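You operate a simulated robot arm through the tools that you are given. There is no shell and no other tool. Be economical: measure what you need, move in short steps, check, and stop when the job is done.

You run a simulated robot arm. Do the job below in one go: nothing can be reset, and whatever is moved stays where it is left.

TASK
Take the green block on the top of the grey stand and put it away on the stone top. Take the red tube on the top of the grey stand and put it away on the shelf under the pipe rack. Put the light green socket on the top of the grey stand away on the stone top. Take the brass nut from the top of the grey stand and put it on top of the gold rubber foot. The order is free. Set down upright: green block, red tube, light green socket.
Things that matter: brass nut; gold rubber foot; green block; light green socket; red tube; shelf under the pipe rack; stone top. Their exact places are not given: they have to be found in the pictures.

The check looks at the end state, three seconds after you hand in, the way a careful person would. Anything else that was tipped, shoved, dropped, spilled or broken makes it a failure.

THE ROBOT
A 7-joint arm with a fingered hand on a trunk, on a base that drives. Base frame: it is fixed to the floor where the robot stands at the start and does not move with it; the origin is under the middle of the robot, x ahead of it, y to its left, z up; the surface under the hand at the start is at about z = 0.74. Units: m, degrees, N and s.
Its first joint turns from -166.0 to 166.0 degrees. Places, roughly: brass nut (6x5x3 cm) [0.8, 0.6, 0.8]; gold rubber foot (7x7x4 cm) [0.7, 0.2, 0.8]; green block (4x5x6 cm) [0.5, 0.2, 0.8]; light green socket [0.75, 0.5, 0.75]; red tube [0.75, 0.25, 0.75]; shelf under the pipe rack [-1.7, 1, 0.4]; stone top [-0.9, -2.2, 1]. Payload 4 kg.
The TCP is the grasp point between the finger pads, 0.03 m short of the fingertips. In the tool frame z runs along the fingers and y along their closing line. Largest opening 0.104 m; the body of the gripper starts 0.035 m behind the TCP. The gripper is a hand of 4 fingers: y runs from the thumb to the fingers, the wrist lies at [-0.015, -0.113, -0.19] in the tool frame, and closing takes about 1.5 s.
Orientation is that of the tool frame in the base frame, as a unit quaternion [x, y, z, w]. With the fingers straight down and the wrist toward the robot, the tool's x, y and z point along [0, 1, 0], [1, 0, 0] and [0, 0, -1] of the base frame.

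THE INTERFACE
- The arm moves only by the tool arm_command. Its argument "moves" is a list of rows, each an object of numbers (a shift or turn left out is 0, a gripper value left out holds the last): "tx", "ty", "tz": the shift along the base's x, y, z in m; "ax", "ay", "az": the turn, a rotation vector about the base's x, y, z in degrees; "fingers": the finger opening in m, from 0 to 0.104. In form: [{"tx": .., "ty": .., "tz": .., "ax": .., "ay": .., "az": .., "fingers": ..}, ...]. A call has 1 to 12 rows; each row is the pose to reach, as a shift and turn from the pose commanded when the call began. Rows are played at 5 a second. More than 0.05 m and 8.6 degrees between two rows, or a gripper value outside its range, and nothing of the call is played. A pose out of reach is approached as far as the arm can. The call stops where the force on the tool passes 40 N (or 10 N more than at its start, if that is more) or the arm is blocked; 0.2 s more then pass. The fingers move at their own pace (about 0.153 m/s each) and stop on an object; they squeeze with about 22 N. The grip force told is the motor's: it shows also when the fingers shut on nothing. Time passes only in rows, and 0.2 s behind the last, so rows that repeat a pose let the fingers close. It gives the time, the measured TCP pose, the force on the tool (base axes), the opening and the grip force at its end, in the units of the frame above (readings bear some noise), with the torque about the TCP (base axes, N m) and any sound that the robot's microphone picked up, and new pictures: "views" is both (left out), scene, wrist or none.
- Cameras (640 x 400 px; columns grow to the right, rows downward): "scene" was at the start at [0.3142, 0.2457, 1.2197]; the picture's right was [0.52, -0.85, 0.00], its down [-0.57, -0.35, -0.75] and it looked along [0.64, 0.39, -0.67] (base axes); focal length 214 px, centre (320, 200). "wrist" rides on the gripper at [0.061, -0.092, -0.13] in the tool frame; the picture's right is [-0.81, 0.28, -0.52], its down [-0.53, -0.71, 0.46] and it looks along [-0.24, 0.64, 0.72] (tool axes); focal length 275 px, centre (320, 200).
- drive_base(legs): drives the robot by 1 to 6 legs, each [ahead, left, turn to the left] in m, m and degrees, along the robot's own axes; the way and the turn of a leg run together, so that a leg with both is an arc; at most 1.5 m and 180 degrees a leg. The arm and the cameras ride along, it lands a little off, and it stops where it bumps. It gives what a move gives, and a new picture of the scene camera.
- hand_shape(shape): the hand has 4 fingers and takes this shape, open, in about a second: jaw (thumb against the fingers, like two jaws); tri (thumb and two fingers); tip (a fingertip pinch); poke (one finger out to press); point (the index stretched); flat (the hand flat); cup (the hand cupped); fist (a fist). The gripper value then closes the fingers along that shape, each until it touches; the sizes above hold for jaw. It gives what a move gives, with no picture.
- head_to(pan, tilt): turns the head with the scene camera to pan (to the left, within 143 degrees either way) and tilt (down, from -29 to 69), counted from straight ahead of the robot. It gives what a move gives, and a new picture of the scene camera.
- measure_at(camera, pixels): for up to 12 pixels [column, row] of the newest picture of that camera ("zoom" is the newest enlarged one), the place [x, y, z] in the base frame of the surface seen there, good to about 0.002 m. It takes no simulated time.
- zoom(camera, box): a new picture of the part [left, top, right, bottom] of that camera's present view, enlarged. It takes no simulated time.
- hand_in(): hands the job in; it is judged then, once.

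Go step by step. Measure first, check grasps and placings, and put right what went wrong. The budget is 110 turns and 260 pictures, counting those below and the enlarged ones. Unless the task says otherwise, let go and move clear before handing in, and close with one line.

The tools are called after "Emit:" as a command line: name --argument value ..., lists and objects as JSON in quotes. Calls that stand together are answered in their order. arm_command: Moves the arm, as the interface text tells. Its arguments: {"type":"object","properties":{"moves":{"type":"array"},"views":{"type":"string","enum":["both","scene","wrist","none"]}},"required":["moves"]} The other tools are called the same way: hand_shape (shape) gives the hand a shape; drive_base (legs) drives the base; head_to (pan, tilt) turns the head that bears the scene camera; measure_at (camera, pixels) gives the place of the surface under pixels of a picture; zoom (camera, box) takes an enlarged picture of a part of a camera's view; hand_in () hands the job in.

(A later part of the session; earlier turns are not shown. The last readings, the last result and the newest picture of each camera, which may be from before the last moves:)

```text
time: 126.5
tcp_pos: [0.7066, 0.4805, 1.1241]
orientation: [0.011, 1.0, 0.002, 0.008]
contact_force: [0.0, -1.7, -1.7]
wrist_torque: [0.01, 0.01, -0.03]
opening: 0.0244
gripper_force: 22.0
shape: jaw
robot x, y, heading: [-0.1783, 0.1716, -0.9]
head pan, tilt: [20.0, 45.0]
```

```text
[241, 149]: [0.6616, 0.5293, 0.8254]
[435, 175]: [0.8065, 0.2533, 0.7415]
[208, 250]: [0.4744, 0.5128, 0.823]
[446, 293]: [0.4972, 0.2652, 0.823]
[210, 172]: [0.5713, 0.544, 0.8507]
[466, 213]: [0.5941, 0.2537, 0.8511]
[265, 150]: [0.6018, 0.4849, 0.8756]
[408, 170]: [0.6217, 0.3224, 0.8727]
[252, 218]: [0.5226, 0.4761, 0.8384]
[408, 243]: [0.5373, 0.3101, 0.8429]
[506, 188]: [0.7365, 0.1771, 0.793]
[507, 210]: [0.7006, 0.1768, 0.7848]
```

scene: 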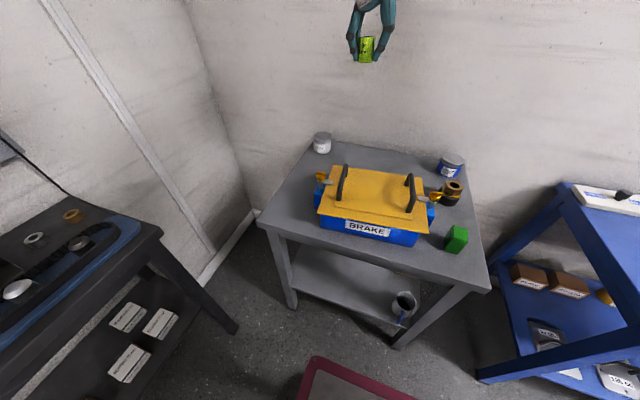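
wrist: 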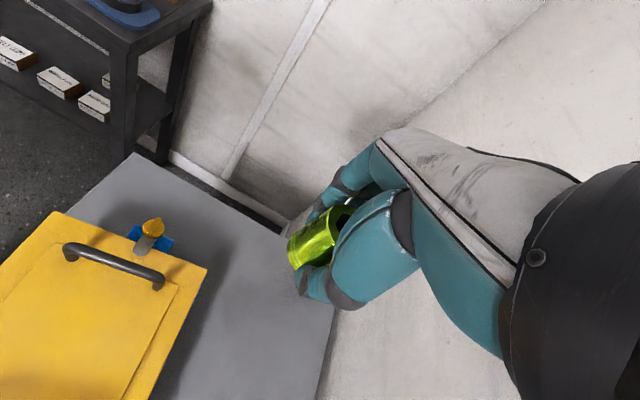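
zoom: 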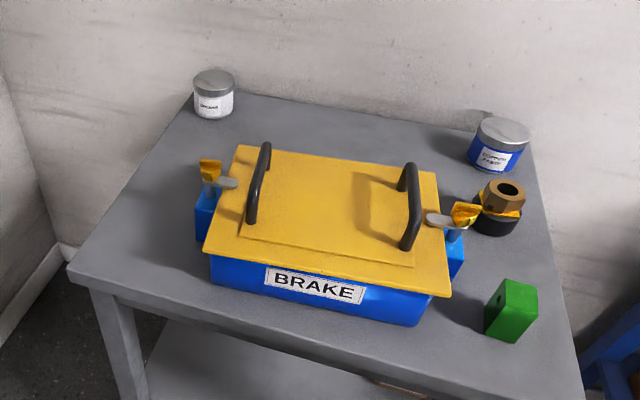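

The box has moved a little. I enlarge for exact corner positions to compare with my earlier readings (far-left corner (0.701,0.529), far-right (0.696,0.274)).

Emit:
zoom --camera "scene" --box '[300, 150, 450, 250]'

Emit:
measure_at --camera "zoom" --pixels '[[139, 75], [250, 92], [350, 107], [458, 124], [445, 125], [195, 66], [458, 112], [85, 250], [490, 330], [140, 80], [300, 102], [290, 300]]'

```text
4.00 times, centred on (375, 200) of scene
```

zoom: 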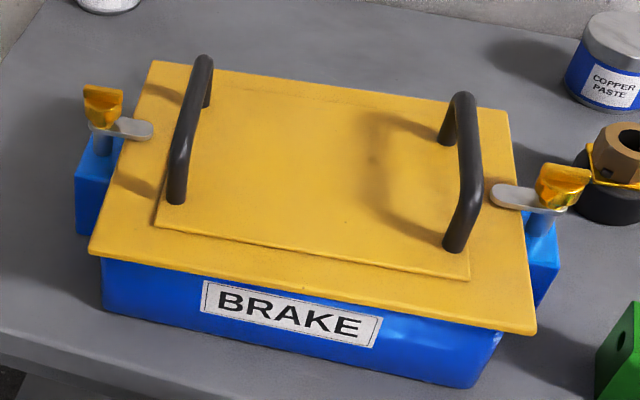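

```text
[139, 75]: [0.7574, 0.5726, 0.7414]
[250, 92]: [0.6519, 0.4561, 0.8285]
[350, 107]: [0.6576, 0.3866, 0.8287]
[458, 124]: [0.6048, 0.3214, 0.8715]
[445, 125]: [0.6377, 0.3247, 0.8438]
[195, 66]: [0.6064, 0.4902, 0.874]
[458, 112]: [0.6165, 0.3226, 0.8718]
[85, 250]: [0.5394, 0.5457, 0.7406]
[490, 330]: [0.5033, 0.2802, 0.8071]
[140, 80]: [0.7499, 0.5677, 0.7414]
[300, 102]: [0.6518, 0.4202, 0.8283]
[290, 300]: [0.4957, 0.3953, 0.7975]
```

Emit:
measure_at --camera "zoom" --pixels '[[157, 66], [504, 114], [94, 248], [532, 328], [330, 87], [105, 310], [470, 384], [204, 60], [466, 96], [205, 72]]'

```text
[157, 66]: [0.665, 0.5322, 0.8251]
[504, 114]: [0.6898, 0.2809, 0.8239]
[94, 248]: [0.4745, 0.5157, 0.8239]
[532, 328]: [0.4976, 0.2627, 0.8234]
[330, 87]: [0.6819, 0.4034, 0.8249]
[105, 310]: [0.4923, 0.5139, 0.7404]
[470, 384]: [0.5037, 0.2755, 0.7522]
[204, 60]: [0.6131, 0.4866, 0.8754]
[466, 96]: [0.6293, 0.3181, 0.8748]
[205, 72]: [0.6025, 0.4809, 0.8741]
```

The box's left side was pushed 36 mm (right side 6 mm). I'll push it back later with an empty hand; first I inspect the socket in the grip.

Emit:
zoom --camera "scene" --box '[330, 0, 410, 70]'

Emit:
zoom --camera "wrist" --box '[260, 180, 380, 310]'

```text
5.71 times, centred on (370, 35) of scene
```

zoom: 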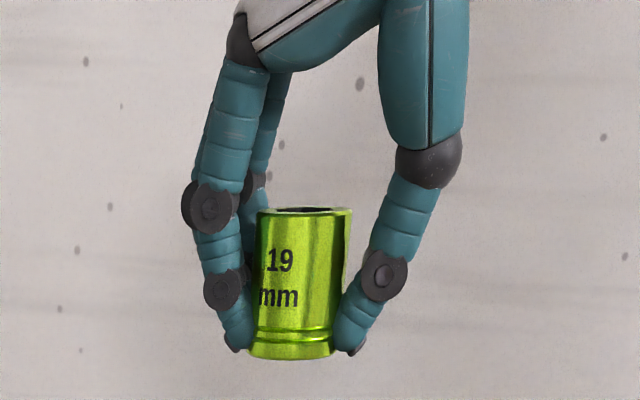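

```text
3.08 times, centred on (320, 245) of wrist
```

zoom: 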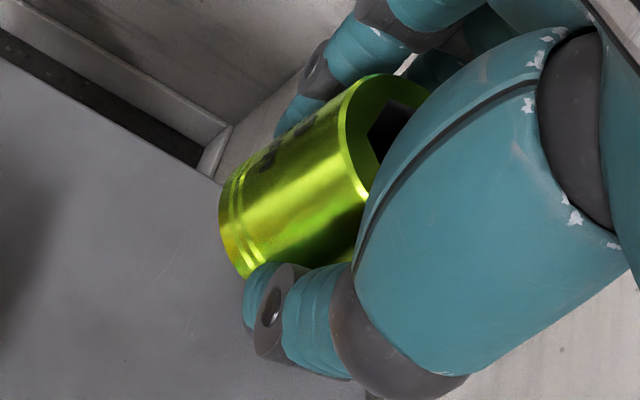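

The socket sits nearly upright in the grip. I retract the arm and verify before driving.

Emit:
arm_command --moves '[{"tx": -0.034, "ty": -0.023}, {"tx": -0.068, "ty": -0.046}, {"tx": -0.1, "ty": -0.07}, {"tx": -0.135, "ty": -0.092, "tz": 0.02}, {"tx": -0.17, "ty": -0.115, "tz": 0.03}, {"tx": -0.2, "ty": -0.14, "tz": 0.03}, {"tx": -0.235, "ty": -0.16, "tz": 0.03}, {"tx": -0.235, "ty": -0.16, "tz": 0.03}]' --views "none"

```text
time: 128.3
tcp_pos: [0.471, 0.3209, 1.1536]
orientation: [0.012, 1.0, 0.002, 0.007]
contact_force: [0.5, -0.5, -2.1]
wrist_torque: [-0.01, 0.01, 0.0]
opening: 0.0243
gripper_force: 21.8
shape: jaw
robot x, y, heading: [-0.1797, 0.1729, -1.0]
head pan, tilt: [20.0, 45.0]
```

Retracted well. Now I drive: back, turn right to face the stone bench, and approach.

Emit:
drive_base --legs '[[-0.6, 0, 0], [0, 0, -89], [0.85, 0, 0]]'

Emit:
head_to --pan 0 --tilt 35

Emit:
zoom --camera "scene" --box '[100, 80, 540, 300]'

```text
time: 139.6
tcp_pos: [-0.6389, -1.3202, 1.1551]
orientation: [0.716, 0.698, -0.004, 0.006]
contact_force: [-0.4, -0.2, -1.1]
wrist_torque: [-0.01, 0.02, 0.0]
opening: 0.0248
gripper_force: 21.9
shape: jaw
robot x, y, heading: [-0.783, -0.6666, -91.0]
head pan, tilt: [20.0, 45.0]
```

scene: 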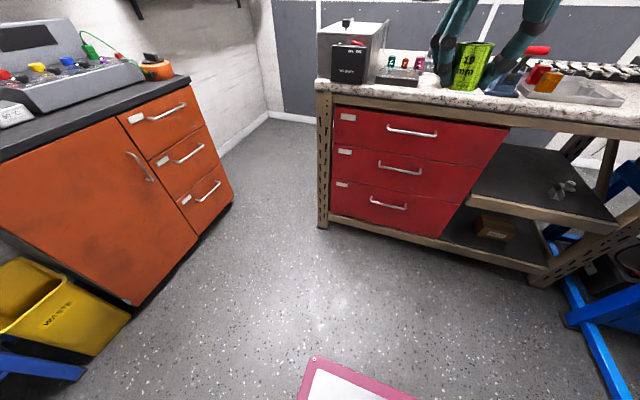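

```text
time: 140.4
tcp_pos: [-0.641, -1.3218, 1.1554]
orientation: [0.716, 0.698, -0.003, 0.007]
contact_force: [0.3, -0.1, -1.9]
wrist_torque: [-0.03, 0.0, 0.02]
opening: 0.0244
gripper_force: 21.9
shape: jaw
robot x, y, heading: [-0.7847, -0.6705, -90.7]
head pan, tilt: [0.0, 35.0]
```

scene: 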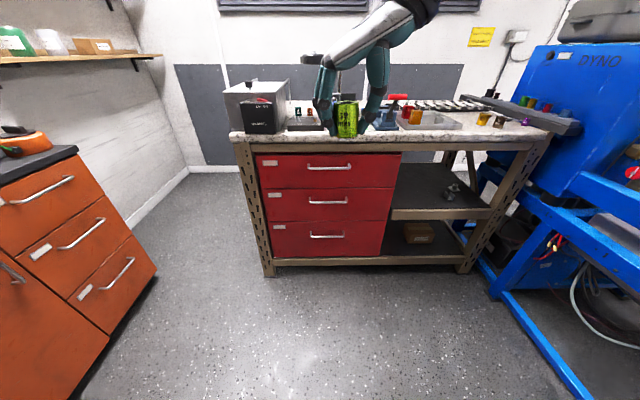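

```text
1.45 times, centred on (320, 190) of scene
```

zoom: 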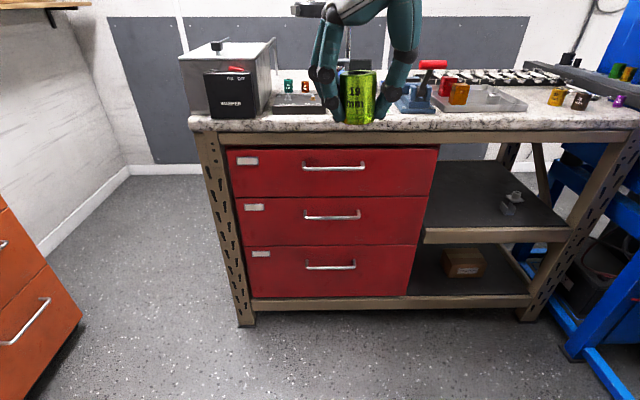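

I look at the top with the wrist camera, and enlarge the scene around the bench surface.

Emit:
zoom --camera "wrist" --box '[0, 0, 640, 400]'

Emit:
zoom --camera "scene" --box '[220, 70, 560, 160]'

Emit:
measure_at --camera "scene" --pixels '[[450, 128], [500, 128], [480, 118], [400, 127], [285, 130], [240, 132], [545, 132], [420, 127], [515, 124], [440, 133], [470, 125], [383, 127]]'

```text
1.00 times, centred on (320, 200) of wrist (not enlarged: the box is as wide or as high as the picture)
```

zoom: 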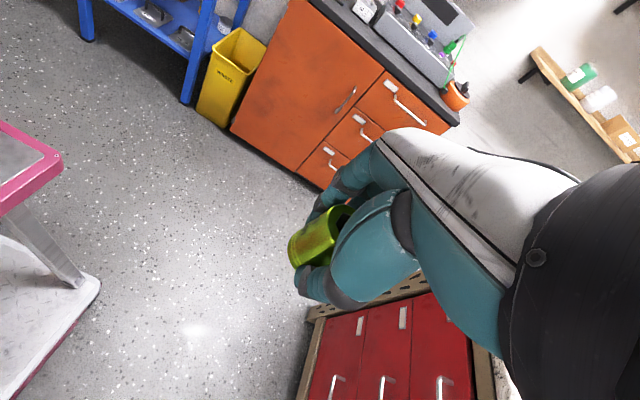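

```text
1.88 times, centred on (390, 115) of scene
```

zoom: 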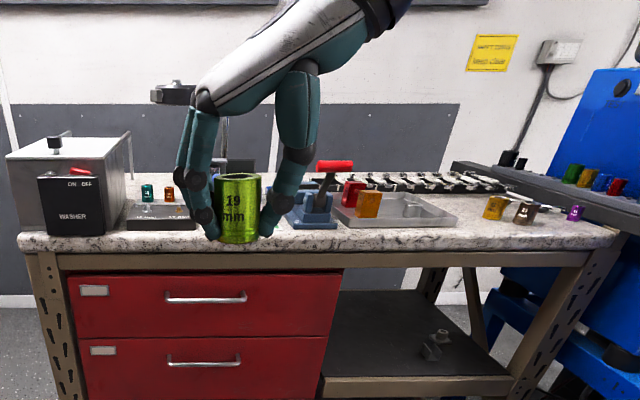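

```text
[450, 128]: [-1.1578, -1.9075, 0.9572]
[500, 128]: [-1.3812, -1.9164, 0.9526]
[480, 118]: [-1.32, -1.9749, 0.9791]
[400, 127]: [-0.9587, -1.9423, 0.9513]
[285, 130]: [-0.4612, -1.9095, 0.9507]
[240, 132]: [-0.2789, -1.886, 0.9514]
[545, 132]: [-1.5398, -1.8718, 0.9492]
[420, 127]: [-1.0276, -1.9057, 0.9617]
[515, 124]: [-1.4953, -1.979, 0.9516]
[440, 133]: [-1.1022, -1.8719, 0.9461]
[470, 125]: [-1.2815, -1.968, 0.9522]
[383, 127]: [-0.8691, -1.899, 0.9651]
```

The front strip is free in places. I go closer and to the right to see the surface from above.

Emit:
drive_base --legs '[[0.3, -0.15, 0]]'

Emit:
head_to --pan -10 --tilt 30

Emit:
zoom --camera "scene" --box '[120, 60, 520, 260]'

```text
time: 142.6
tcp_pos: [-0.8012, -1.6179, 1.1545]
orientation: [0.72, 0.694, -0.004, 0.007]
contact_force: [-0.2, -0.9, -2.6]
wrist_torque: [0.01, -0.04, -0.03]
opening: 0.0245
gripper_force: 21.8
shape: jaw
robot x, y, heading: [-0.9387, -0.9683, -91.6]
head pan, tilt: [0.0, 35.0]
```

scene: 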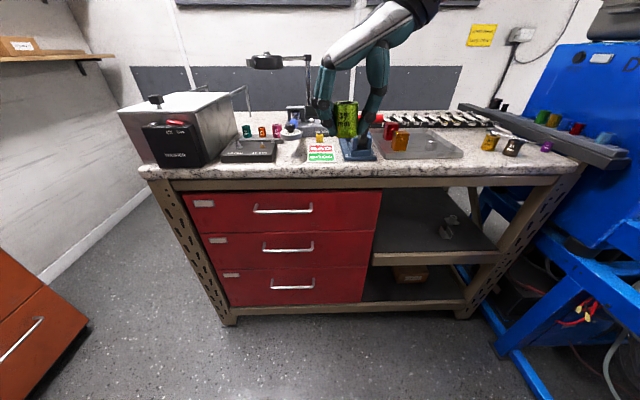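

```text
time: 143.3
tcp_pos: [-0.802, -1.618, 1.155]
orientation: [0.72, 0.694, -0.004, 0.005]
contact_force: [0.3, -0.4, -1.9]
wrist_torque: [-0.01, 0.02, -0.03]
opening: 0.0245
gripper_force: 22.7
shape: jaw
robot x, y, heading: [-0.9428, -0.9661, -91.5]
head pan, tilt: [-10.0, 30.0]
```

scene: 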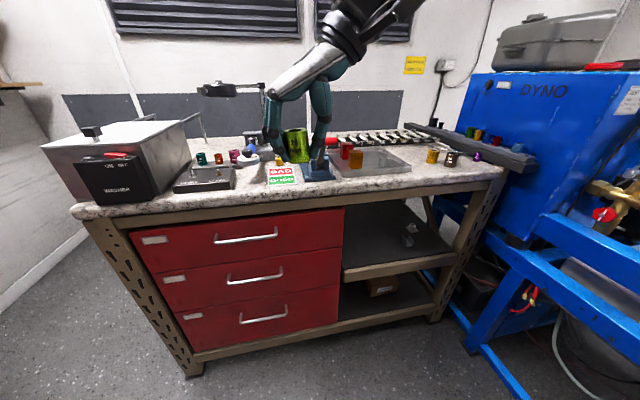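

```text
1.60 times, centred on (320, 160) of scene
```

zoom: 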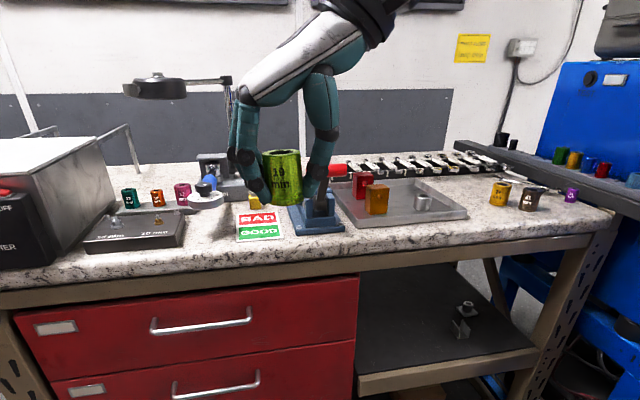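

I measure the free zones: right of the tray near (490,225) and the surroundings.

Emit:
measure_at --camera "zoom" --pixels '[[465, 214], [347, 226], [500, 205], [530, 207], [570, 198], [490, 225], [540, 228], [590, 215], [480, 240], [440, 185], [475, 190], [560, 235]]'

Emit:
measure_at --camera "scene" --pixels '[[265, 172], [275, 186], [240, 183], [240, 192], [310, 180], [335, 178], [250, 180], [200, 190], [230, 180], [300, 190], [255, 195], [330, 185]]'

```text
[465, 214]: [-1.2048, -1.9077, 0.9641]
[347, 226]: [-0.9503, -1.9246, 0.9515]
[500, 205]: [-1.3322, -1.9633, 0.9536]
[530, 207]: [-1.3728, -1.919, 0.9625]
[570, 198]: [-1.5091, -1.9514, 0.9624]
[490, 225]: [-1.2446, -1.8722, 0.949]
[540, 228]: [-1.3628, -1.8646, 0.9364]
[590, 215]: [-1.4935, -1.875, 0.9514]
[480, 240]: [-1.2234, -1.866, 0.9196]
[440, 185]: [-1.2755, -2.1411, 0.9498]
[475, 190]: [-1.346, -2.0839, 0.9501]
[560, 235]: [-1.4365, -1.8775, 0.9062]
```

```text
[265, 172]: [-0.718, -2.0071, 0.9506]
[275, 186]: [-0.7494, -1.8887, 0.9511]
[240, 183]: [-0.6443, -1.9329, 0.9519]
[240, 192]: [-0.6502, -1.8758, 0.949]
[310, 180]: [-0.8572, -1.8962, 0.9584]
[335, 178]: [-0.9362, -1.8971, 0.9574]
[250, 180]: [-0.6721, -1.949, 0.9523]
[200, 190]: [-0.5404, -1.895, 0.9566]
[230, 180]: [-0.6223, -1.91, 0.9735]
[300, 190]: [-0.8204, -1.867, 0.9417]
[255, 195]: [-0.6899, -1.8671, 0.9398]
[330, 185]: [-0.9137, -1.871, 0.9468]
```

I check the blue machine's extent on the right before moving further, and the tray's right end.

Emit:
measure_at --camera "scene" --pixels '[[480, 345], [560, 300], [545, 230], [470, 265], [600, 360], [520, 390], [615, 195], [590, 270]]'

Emit:
zoom --camera "scene" --box '[320, 120, 500, 220]'

Emit:
measure_at --camera "zoom" --pixels '[[275, 112], [320, 160], [390, 140], [390, 158], [450, 155], [500, 145], [345, 110], [375, 100], [420, 110], [330, 135], [350, 130], [300, 130]]'

```text
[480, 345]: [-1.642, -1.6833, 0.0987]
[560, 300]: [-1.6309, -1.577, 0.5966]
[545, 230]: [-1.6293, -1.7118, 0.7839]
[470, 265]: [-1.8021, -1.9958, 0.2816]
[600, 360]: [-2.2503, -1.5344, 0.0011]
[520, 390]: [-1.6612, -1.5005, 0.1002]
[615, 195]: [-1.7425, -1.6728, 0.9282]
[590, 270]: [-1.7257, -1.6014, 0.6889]
```

```text
3.56 times, centred on (410, 170) of scene
```

zoom: 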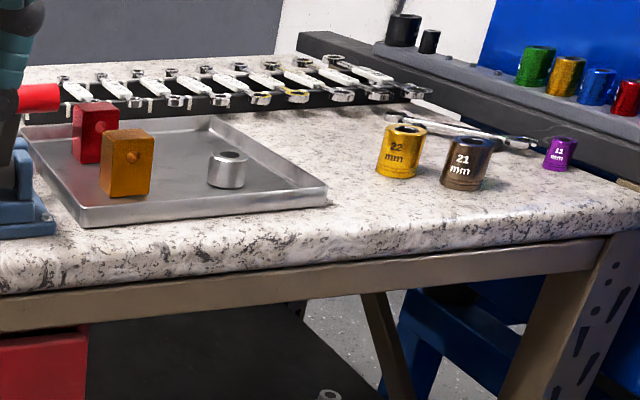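

```text
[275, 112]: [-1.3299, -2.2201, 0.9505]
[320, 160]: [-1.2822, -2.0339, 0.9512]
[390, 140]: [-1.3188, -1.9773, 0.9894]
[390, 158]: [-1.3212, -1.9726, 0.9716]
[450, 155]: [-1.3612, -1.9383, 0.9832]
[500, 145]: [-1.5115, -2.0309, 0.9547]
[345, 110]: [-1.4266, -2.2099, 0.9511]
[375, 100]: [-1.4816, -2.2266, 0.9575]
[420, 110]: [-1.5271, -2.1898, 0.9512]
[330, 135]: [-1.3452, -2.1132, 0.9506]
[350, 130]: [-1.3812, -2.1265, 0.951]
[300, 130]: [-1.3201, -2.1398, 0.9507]
```

There's a good free area around (−1.34,−2.10) right of the tray and behind the yellow socket. I measure the wrench end and tray back corner.

Emit:
measure_at --camera "zoom" --pixels '[[392, 120], [410, 125], [400, 113], [440, 128], [214, 118], [325, 188], [270, 150], [380, 125], [340, 160], [360, 145]]'

```text
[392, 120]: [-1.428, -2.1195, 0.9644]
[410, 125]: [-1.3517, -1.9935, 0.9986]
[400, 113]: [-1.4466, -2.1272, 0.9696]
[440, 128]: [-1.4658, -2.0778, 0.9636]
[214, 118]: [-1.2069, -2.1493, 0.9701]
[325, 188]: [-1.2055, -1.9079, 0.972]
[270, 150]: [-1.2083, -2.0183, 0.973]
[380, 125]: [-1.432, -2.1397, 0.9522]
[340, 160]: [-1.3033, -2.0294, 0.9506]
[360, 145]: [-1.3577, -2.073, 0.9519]
```

Free area is x −1.21…−1.42, y −2.0…−2.2. I'll put the socket at (−1.355,−2.07); base moves to about (−1.2,−1.2).

Emit:
drive_base --legs '[[0.24, -0.25, 1.5]]'

Emit:
head_to --pan -8 --tilt 40

```text
time: 145.6
tcp_pos: [-1.0297, -1.8563, 1.1551]
orientation: [0.709, 0.705, -0.004, 0.006]
contact_force: [-0.4, 0.2, -2.8]
wrist_torque: [-0.03, -0.01, -0.03]
opening: 0.0245
gripper_force: 22.1
shape: jaw
robot x, y, heading: [-1.1913, -1.2108, -90.0]
head pan, tilt: [-10.0, 30.0]
```

scene: 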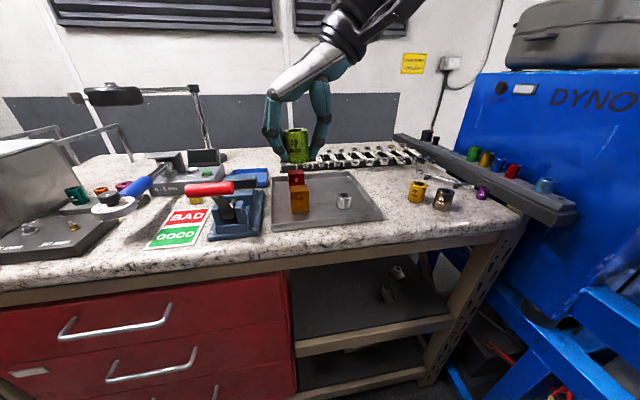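

```text
time: 146.3
tcp_pos: [-1.0313, -1.8561, 1.1544]
orientation: [0.709, 0.705, -0.004, 0.006]
contact_force: [-0.3, -0.6, -1.8]
wrist_torque: [-0.02, 0.0, -0.02]
opening: 0.0247
gripper_force: 22.3
shape: jaw
robot x, y, heading: [-1.1926, -1.21, -89.8]
head pan, tilt: [-8.0, 40.0]
```

scene: 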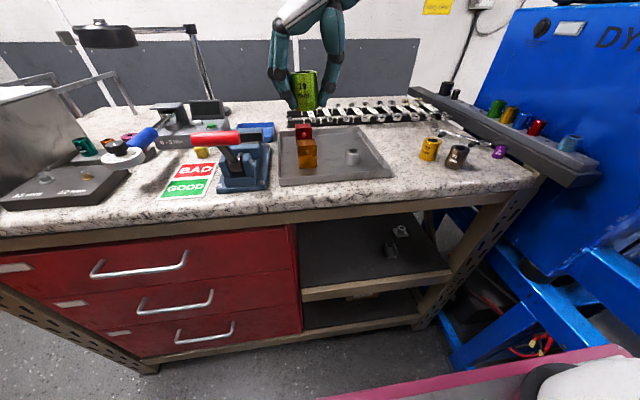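

Clear view of the target at about (395,140). I carry the socket over it at height, checking the rail's height too.

Emit:
measure_at --camera "scene" --pixels '[[497, 104], [535, 122], [570, 138], [445, 85], [450, 100], [480, 120], [400, 135], [405, 150]]'

Emit:
arm_command --moves '[{"tx": -0.036, "ty": -0.024}, {"tx": -0.072, "ty": -0.048}, {"tx": -0.108, "ty": -0.072}, {"tx": -0.144, "ty": -0.095}, {"tx": -0.18, "ty": -0.119}, {"tx": -0.216, "ty": -0.143}, {"tx": -0.252, "ty": -0.167}, {"tx": -0.288, "ty": -0.19}, {"tx": -0.324, "ty": -0.214}, {"tx": -0.324, "ty": -0.214, "tz": -0.04}, {"tx": -0.324, "ty": -0.214, "tz": -0.07}, {"tx": -0.324, "ty": -0.214, "tz": -0.07}]'

```text
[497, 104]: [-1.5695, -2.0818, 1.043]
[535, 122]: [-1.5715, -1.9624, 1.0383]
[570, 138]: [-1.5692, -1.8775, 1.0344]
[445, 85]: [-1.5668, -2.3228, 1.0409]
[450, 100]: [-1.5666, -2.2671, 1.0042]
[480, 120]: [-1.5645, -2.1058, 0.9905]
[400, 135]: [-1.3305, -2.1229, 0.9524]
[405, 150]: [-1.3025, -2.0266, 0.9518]
```

```text
time: 148.9
tcp_pos: [-1.3538, -2.0707, 1.0844]
orientation: [0.71, 0.704, -0.003, 0.006]
contact_force: [-0.1, -0.6, -1.8]
wrist_torque: [0.01, 0.02, -0.02]
opening: 0.0244
gripper_force: 22.3
shape: jaw
robot x, y, heading: [-1.1905, -1.2122, -89.9]
head pan, tilt: [-8.0, 40.0]
```

scene: 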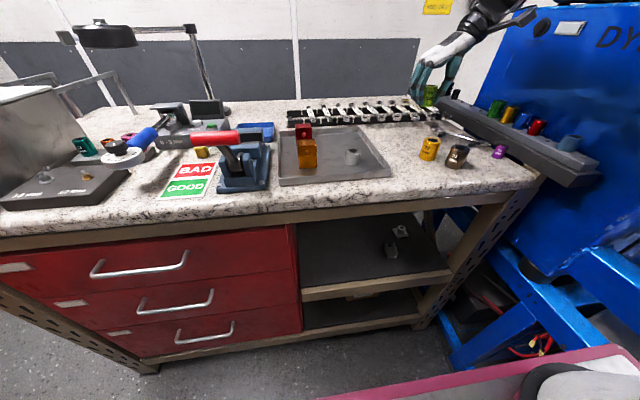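
wrist: 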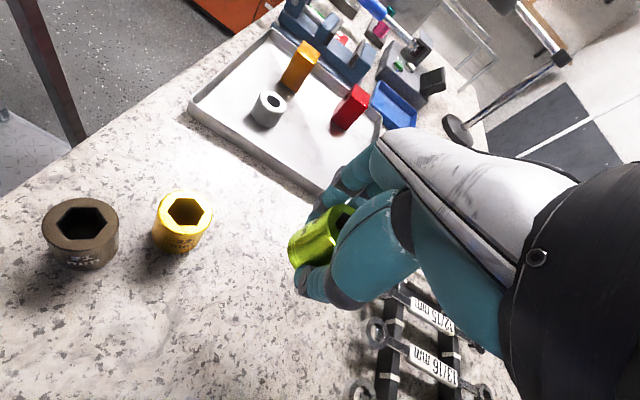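

The wrist lies toward the blue machine's rail. I turn the hand −90° so the wrist comes toward the robot instead.

Emit:
arm_command --moves '[{"az": -8.2}, {"az": -16.4}, {"az": -24.6}, {"az": -32.8}, {"az": -41}, {"az": -49.2}, {"az": -57.4}, {"az": -65.6}, {"az": -73.8}, {"az": -82}, {"az": -90}, {"az": -90}]'

Emit:
zoom --camera "scene" --box '[340, 0, 560, 180]'

```text
time: 151.5
tcp_pos: [-1.3551, -2.071, 1.0852]
orientation: [1.0, -0.005, -0.007, 0.003]
contact_force: [0.4, -0.7, -2.2]
wrist_torque: [0.01, -0.02, 0.0]
opening: 0.0244
gripper_force: 22.5
shape: jaw
robot x, y, heading: [-1.187, -1.2074, -89.9]
head pan, tilt: [-8.0, 40.0]
```

scene: 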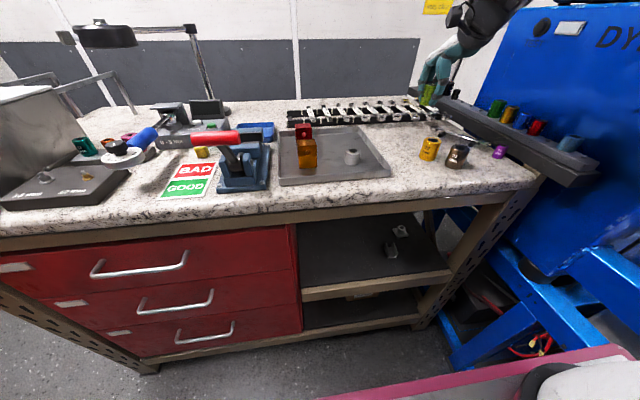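
wrist: 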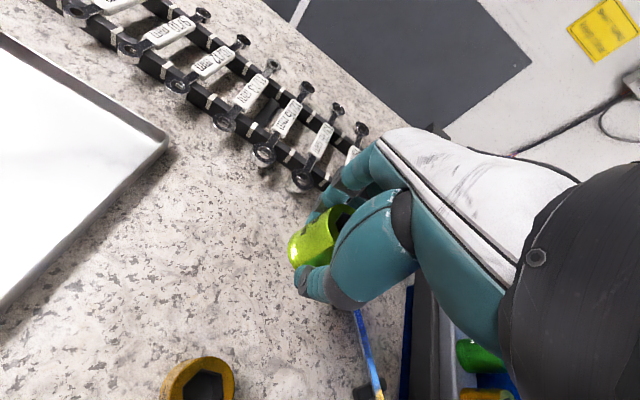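

```text
2.22 times, centred on (450, 90) of scene
```

zoom: 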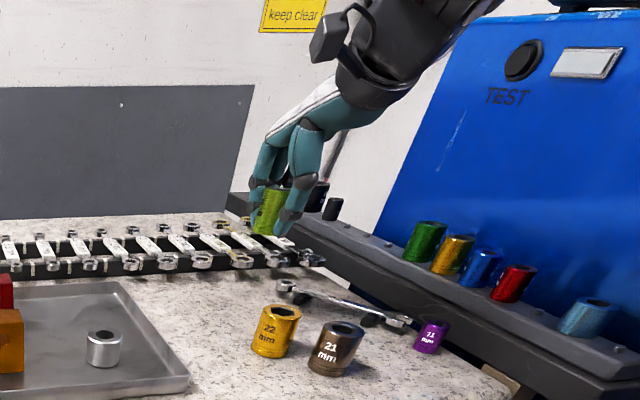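

I measure the neighbours (rack end, wrench end, tray) relative to the landing spot.

Emit:
measure_at --camera "wrist" --pixels '[[325, 180], [305, 188], [358, 315], [270, 250], [255, 290], [300, 290], [165, 140], [195, 362], [296, 266], [320, 262], [330, 210], [345, 207]]'

```text
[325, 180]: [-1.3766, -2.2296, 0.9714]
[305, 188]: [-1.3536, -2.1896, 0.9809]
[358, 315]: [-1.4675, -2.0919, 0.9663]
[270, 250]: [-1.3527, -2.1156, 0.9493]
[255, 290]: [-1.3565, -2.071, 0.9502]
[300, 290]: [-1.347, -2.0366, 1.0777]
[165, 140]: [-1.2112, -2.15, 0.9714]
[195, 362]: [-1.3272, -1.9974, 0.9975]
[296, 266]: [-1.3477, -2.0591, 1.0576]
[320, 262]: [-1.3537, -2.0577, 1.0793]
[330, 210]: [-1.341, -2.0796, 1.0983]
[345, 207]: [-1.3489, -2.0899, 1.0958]
```

All neighbours are ≥7 cm away. I lower to just above the stone.

Emit:
arm_command --moves '[{"tz": -0.035}, {"tz": -0.07}, {"tz": -0.09}, {"tz": -0.097}, {"tz": -0.097}]' --views "wrist"

Emit:
zoom --camera "scene" --box '[380, 60, 480, 160]'

```text
time: 152.7
tcp_pos: [-1.3548, -2.0705, 0.9867]
orientation: [1.0, -0.004, -0.006, 0.002]
contact_force: [0.5, 0.3, -2.1]
wrist_torque: [0.04, -0.01, 0.02]
opening: 0.0246
gripper_force: 22.0
shape: jaw
robot x, y, heading: [-1.1945, -1.2055, -90.0]
head pan, tilt: [-8.0, 40.0]
```

wrist: 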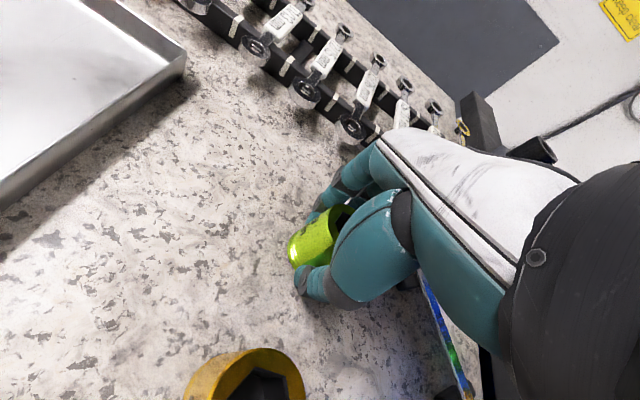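

```text
4.00 times, centred on (430, 110) of scene
```

zoom: 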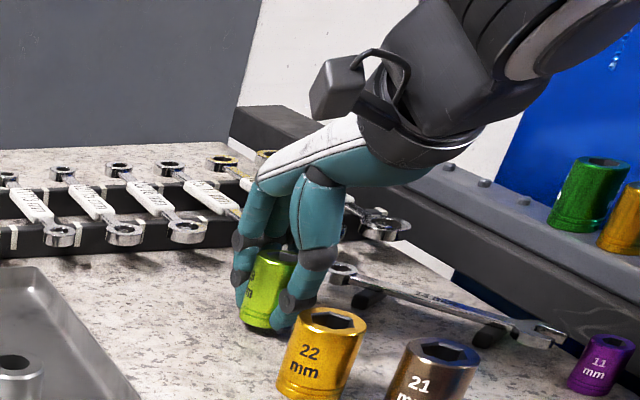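

The socket leans a few degrees in the grip. I lower in 1 mm steps to contact.

Emit:
arm_command --moves '[{"tz": -0.001}, {"tz": -0.002}, {"tz": -0.003}, {"tz": -0.004}, {"tz": -0.005}, {"tz": -0.006}, {"tz": -0.006}]' --views "wrist"

Emit:
zoom --camera "scene" --box '[380, 60, 480, 160]'

```text
time: 154.3
tcp_pos: [-1.3554, -2.0701, 0.982]
orientation: [1.0, -0.003, -0.008, 0.003]
contact_force: [0.2, -0.2, 0.2]
wrist_torque: [-0.05, 0.01, 0.02]
opening: 0.0246
gripper_force: 22.1
shape: jaw
robot x, y, heading: [-1.1894, -1.2072, -89.8]
head pan, tilt: [-8.0, 40.0]
```

wrist: 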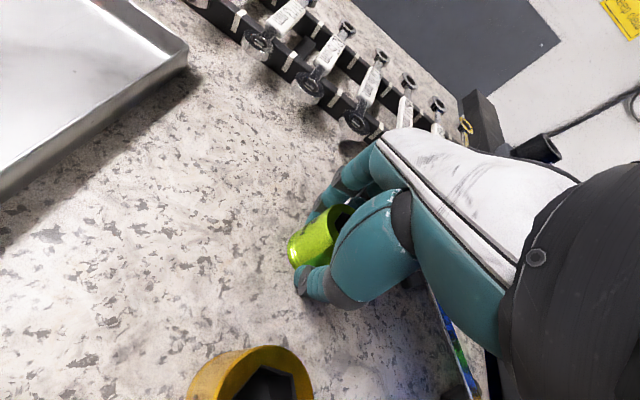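

```text
4.00 times, centred on (430, 110) of scene
```

zoom: 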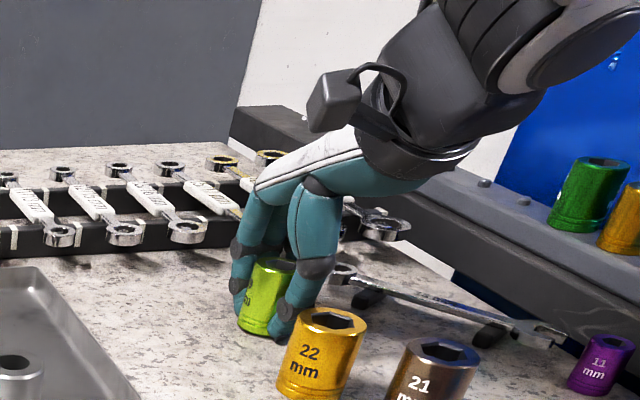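

Contact is just starting. I press 2 mm more so it levels, then release slightly.

Emit:
arm_command --moves '[{"tz": -0.001}, {"tz": -0.002}, {"tz": -0.002}, {"tz": -0.002, "fingers": 0.03}, {"tz": -0.001, "fingers": 0.04}, {"tz": 0.0, "fingers": 0.048}, {"tz": 0.0, "fingers": 0.048}, {"tz": 0.0, "fingers": 0.048}]' --views "wrist"

Emit:
zoom --camera "scene" --box '[380, 60, 480, 160]'

```text
time: 156.1
tcp_pos: [-1.3549, -2.0698, 0.9824]
orientation: [1.0, -0.004, -0.007, 0.001]
contact_force: [-0.4, -0.1, 0.0]
wrist_torque: [-0.01, 0.0, -0.01]
opening: 0.0475
gripper_force: 0.0
shape: jaw
robot x, y, heading: [-1.1854, -1.2104, -89.7]
head pan, tilt: [-8.0, 40.0]
```

wrist: 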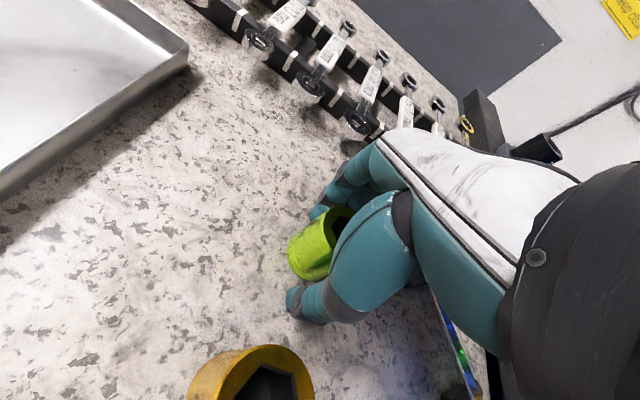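

```text
4.00 times, centred on (430, 110) of scene
```

zoom: 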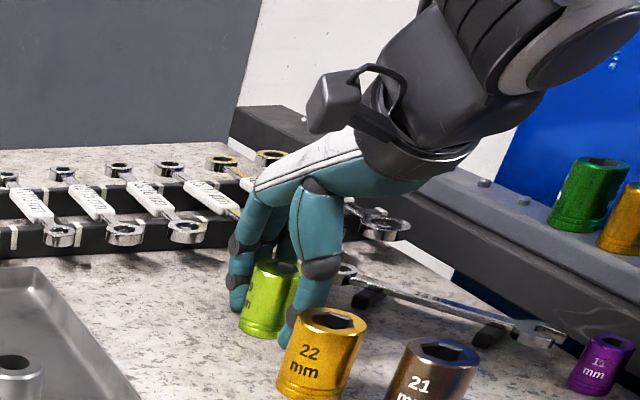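

The socket stands upright. I raise the hand straight up.

Emit:
arm_command --moves '[{"tz": 0.02}, {"tz": 0.05}, {"tz": 0.09}, {"tz": 0.13}, {"tz": 0.17}]' --views "wrist"

Emit:
zoom --camera "scene" --box '[340, 60, 520, 180]'

Emit:
measure_at --camera "zoom" --pixels '[[240, 200], [265, 180], [200, 200], [170, 250], [220, 230], [290, 220]]'

```text
time: 157.3
tcp_pos: [-1.3557, -2.0706, 1.1521]
orientation: [1.0, -0.003, -0.007, 0.002]
contact_force: [-0.1, 0.2, -0.5]
wrist_torque: [0.07, 0.01, 0.0]
opening: 0.0477
gripper_force: 0.1
shape: jaw
robot x, y, heading: [-1.1888, -1.2128, -89.9]
head pan, tilt: [-8.0, 40.0]
```

wrist: 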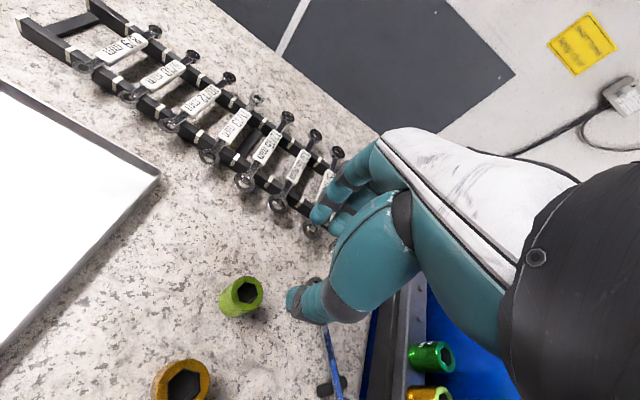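

```text
3.33 times, centred on (430, 120) of scene
```

zoom: 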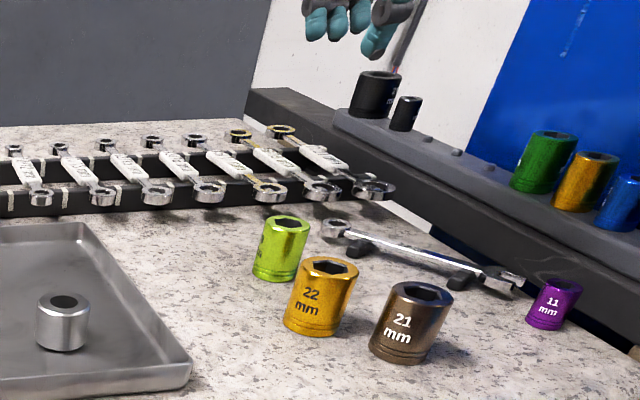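

```text
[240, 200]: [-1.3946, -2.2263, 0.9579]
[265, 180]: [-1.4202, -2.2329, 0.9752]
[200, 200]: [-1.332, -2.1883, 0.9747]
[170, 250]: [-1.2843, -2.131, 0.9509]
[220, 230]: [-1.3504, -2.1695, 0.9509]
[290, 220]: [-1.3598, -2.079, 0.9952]
```

The socket stands well. I retract the arm, verifying it, then drive back.

Emit:
arm_command --moves '[{"tx": 0.03, "ty": 0.03}, {"tx": 0.06, "ty": 0.06}, {"tx": 0.09, "ty": 0.09}, {"tx": 0.12, "ty": 0.12}, {"tx": 0.15, "ty": 0.15}, {"tx": 0.18, "ty": 0.18}, {"tx": 0.2, "ty": 0.2}]' --views "none"

```text
time: 158.5
tcp_pos: [-1.3288, -1.9318, 1.1548]
orientation: [0.992, -0.123, 0.013, 0.003]
contact_force: [0.7, -0.5, -0.5]
wrist_torque: [-0.02, 0.05, -0.02]
opening: 0.0479
gripper_force: 0.0
shape: jaw
robot x, y, heading: [-1.1886, -1.2108, -89.8]
head pan, tilt: [-8.0, 40.0]
stopped in row 5: the arm was blocked; the commanded pose is now the measured one
```

The arm was blocked partway and twisted a little. I look at both views.

Emit:
head_to --pan -15 --tilt 20

Emit:
zoom --camera "wrist" --box '[0, 0, 640, 400]'

```text
time: 159.3
tcp_pos: [-1.3299, -1.9328, 1.1547]
orientation: [0.992, -0.124, 0.015, 0.003]
contact_force: [-0.2, 0.5, -0.4]
wrist_torque: [0.0, 0.01, 0.03]
opening: 0.048
gripper_force: 0.1
shape: jaw
robot x, y, heading: [-1.1914, -1.2073, -89.7]
head pan, tilt: [-15.0, 20.0]
```

scene: 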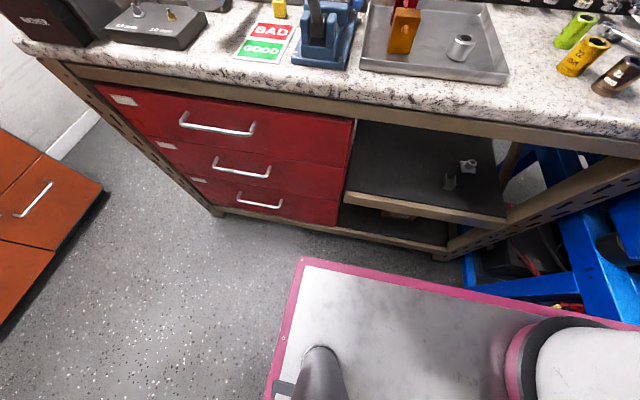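

```text
1.00 times, centred on (320, 200) of wrist (not enlarged: the box is as wide or as high as the picture)
```

zoom: 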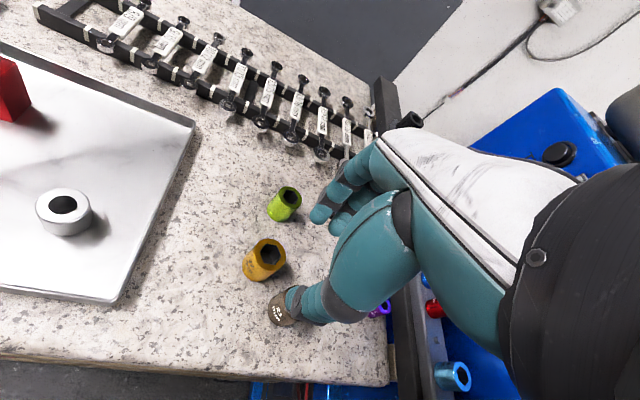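

The trunk is leaning in an awkward posture near a joint limit. I unwind the hand's yaw in place back to the posture used before.

Emit:
arm_command --moves '[{"az": 8.4}, {"az": 16.8}, {"az": 25.2}, {"az": 33.6}, {"az": 42}, {"az": 50.4}, {"az": 58.8}, {"az": 67.2}, {"az": 75.6}, {"az": 84}, {"az": 92.4}, {"az": 100}]' --views "scene"

```text
time: 161.9
tcp_pos: [-1.3252, -1.9328, 1.1543]
orientation: [0.73, 0.684, 0.006, -0.005]
contact_force: [-0.9, 0.1, -0.6]
wrist_torque: [0.0, 0.02, 0.02]
opening: 0.0476
gripper_force: 0.0
shape: jaw
robot x, y, heading: [-1.1869, -1.2084, -90.1]
head pan, tilt: [-15.0, 20.0]
```

scene: 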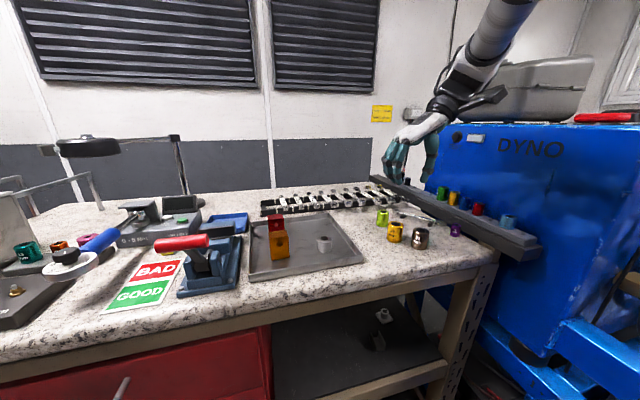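

Back to normal. I retract the hand toward the robot.

Emit:
arm_command --moves '[{"tx": 0.04, "ty": 0.01}, {"tx": 0.08, "ty": 0.03}, {"tx": 0.12, "ty": 0.05}, {"tx": 0.16, "ty": 0.07}, {"tx": 0.2, "ty": 0.09}, {"tx": 0.24, "ty": 0.1}, {"tx": 0.26, "ty": 0.1}]' --views "none"

```text
time: 163.5
tcp_pos: [-1.064, -1.8337, 1.1511]
orientation: [0.731, 0.682, 0.006, -0.004]
contact_force: [-0.2, -0.9, 0.8]
wrist_torque: [0.02, 0.02, 0.0]
opening: 0.048
gripper_force: 0.1
shape: jaw
robot x, y, heading: [-1.193, -1.2105, -89.7]
head pan, tilt: [-15.0, 20.0]
```

Now I drive back toward the stand.

Emit:
drive_base --legs '[[-0.95, 0, 0], [0, 0.45, 0], [0, 0, 90], [0.45, 0.45, 0]]'

Emit:
head_to --pan 15 --tilt 45

Emit:
zoom --camera "scene" --box '[200, 100, 460, 300]'

```text
time: 177.7
tcp_pos: [0.3283, 0.3113, 1.1508]
orientation: [0.035, 0.999, 0.001, -0.008]
contact_force: [-0.4, 0.4, -0.1]
wrist_torque: [0.0, 0.01, -0.02]
opening: 0.0479
gripper_force: 0.2
shape: jaw
robot x, y, heading: [-0.2964, 0.1862, -0.1]
head pan, tilt: [-15.0, 20.0]
```

scene: 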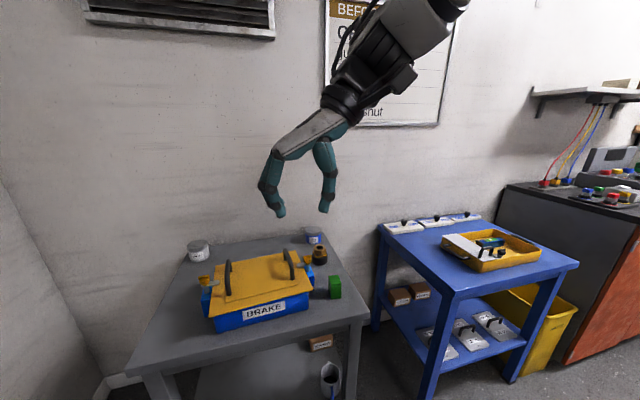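

```text
time: 178.7
tcp_pos: [0.3268, 0.3109, 1.1508]
orientation: [0.035, 0.999, 0.002, -0.009]
contact_force: [-0.6, -1.3, -0.3]
wrist_torque: [-0.01, -0.01, 0.02]
opening: 0.048
gripper_force: 0.0
shape: jaw
robot x, y, heading: [-0.2952, 0.1874, -0.2]
head pan, tilt: [15.0, 45.0]
```

scene: 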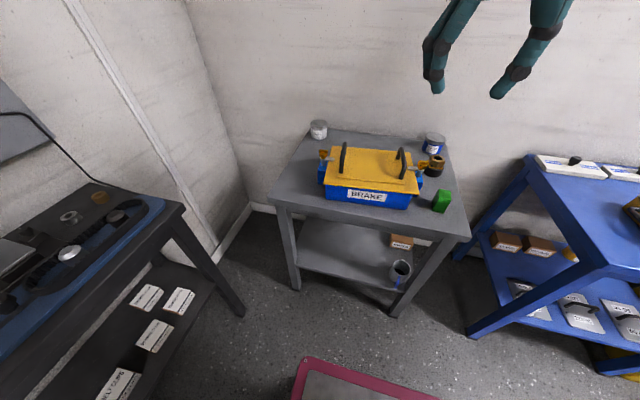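

```text
2.00 times, centred on (330, 200) of scene
```

zoom: 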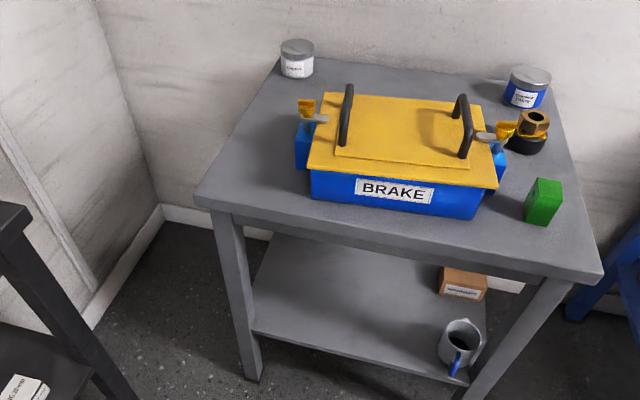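

Back at the stand. Now I push the box back: closed fingers down in front of its near-left face at y≈0.48, mirroring the bump. First I get in position.

Emit:
arm_command --moves '[{"tx": 0.01, "ty": 0.04, "fingers": 0.0}, {"tx": 0.02, "ty": 0.08, "az": 2, "fingers": 0.0}, {"tx": 0.04, "ty": 0.12, "az": 4, "fingers": 0.0}, {"tx": 0.055, "ty": 0.165, "az": 4}, {"tx": 0.055, "ty": 0.169, "tz": -0.05, "az": 4}, {"tx": 0.055, "ty": 0.169, "tz": -0.1, "az": 4}, {"tx": 0.055, "ty": 0.169, "tz": -0.15, "az": 4}, {"tx": 0.055, "ty": 0.169, "tz": -0.2, "az": 4}, {"tx": 0.055, "ty": 0.169, "tz": -0.25, "az": 4}, {"tx": 0.055, "ty": 0.169, "tz": -0.3, "az": 4}, {"tx": 0.055, "ty": 0.169, "tz": -0.34, "az": 4}, {"tx": 0.055, "ty": 0.169, "tz": -0.34, "az": 4}]'

Emit:
zoom --camera "scene" --box '[260, 80, 480, 260]'

```text
refused: row 5 steps farther than a row can; nothing moved
```

```text
2.22 times, centred on (370, 170) of scene
```

zoom: 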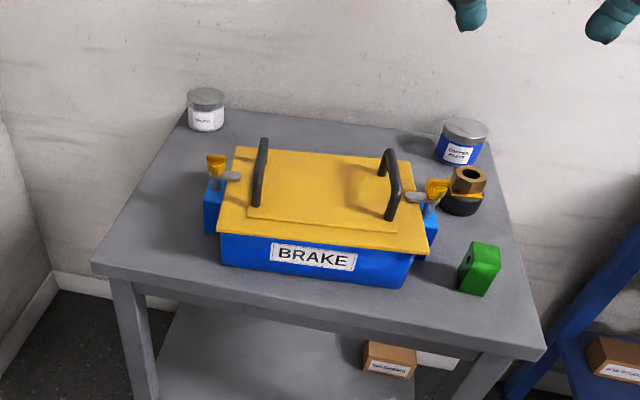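

A row step was just over 0.05 m; I resend with smaller steps.

Emit:
arm_command --moves '[{"tx": 0.01, "ty": 0.04, "fingers": 0.0}, {"tx": 0.02, "ty": 0.08, "az": 2, "fingers": 0.0}, {"tx": 0.04, "ty": 0.12, "az": 4, "fingers": 0.0}, {"tx": 0.055, "ty": 0.155, "az": 4}, {"tx": 0.055, "ty": 0.169, "tz": -0.035, "az": 4}, {"tx": 0.055, "ty": 0.169, "tz": -0.08, "az": 4}, {"tx": 0.055, "ty": 0.169, "tz": -0.125, "az": 4}, {"tx": 0.055, "ty": 0.169, "tz": -0.17, "az": 4}, {"tx": 0.055, "ty": 0.169, "tz": -0.215, "az": 4}, {"tx": 0.055, "ty": 0.169, "tz": -0.26, "az": 4}, {"tx": 0.055, "ty": 0.169, "tz": -0.3, "az": 4}, {"tx": 0.055, "ty": 0.169, "tz": -0.34, "az": 4}]'

Emit:
zoom --camera "scene" --box '[260, 80, 480, 260]'

```text
time: 181.3
tcp_pos: [0.3825, 0.4787, 0.8118]
orientation: [0.0, 1.0, 0.001, -0.007]
contact_force: [0.0, 0.2, 0.0]
wrist_torque: [-0.04, -0.02, 0.02]
opening: 0.0
gripper_force: 21.8
shape: jaw
robot x, y, heading: [-0.2958, 0.188, -0.2]
head pan, tilt: [15.0, 45.0]
```

scene: 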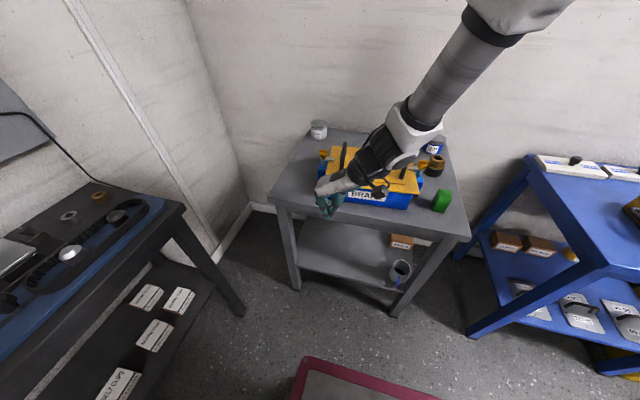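
wrist: 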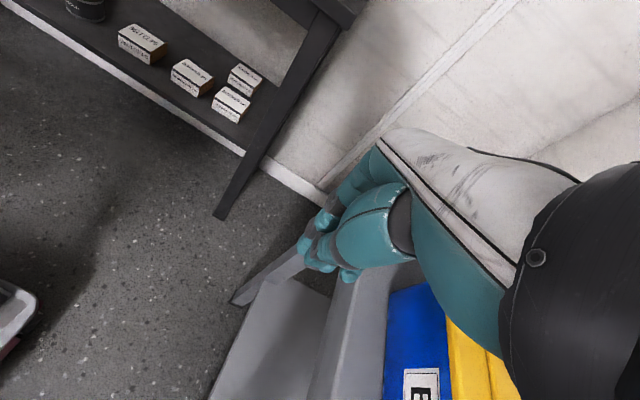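

```text
2.22 times, centred on (370, 170) of scene
```

zoom: 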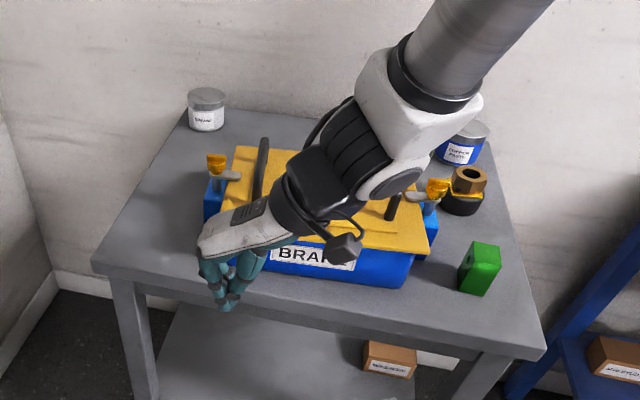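

Fingers are in front of the box. I advance slowly in +x until contact.

Emit:
arm_command --moves '[{"tx": 0.015}, {"tx": 0.03}, {"tx": 0.04}, {"tx": 0.05}, {"tx": 0.055}, {"tx": 0.06}, {"tx": 0.06}]' --views "wrist"

Emit:
zoom --camera "scene" --box '[300, 120, 450, 240]'

```text
time: 182.9
tcp_pos: [0.4421, 0.4799, 0.8121]
orientation: [0.0, 1.0, 0.002, -0.008]
contact_force: [-0.9, 0.1, 1.0]
wrist_torque: [0.04, -0.06, 0.07]
opening: 0.0
gripper_force: 22.0
shape: jaw
robot x, y, heading: [-0.2956, 0.1855, -0.3]
head pan, tilt: [15.0, 45.0]
```

wrist: 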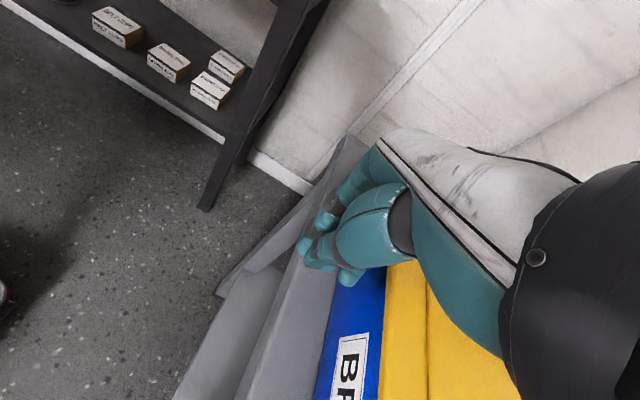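

```text
3.33 times, centred on (375, 180) of scene
```

zoom: 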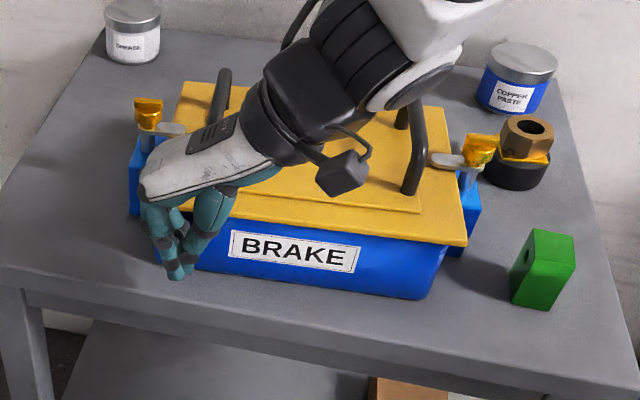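

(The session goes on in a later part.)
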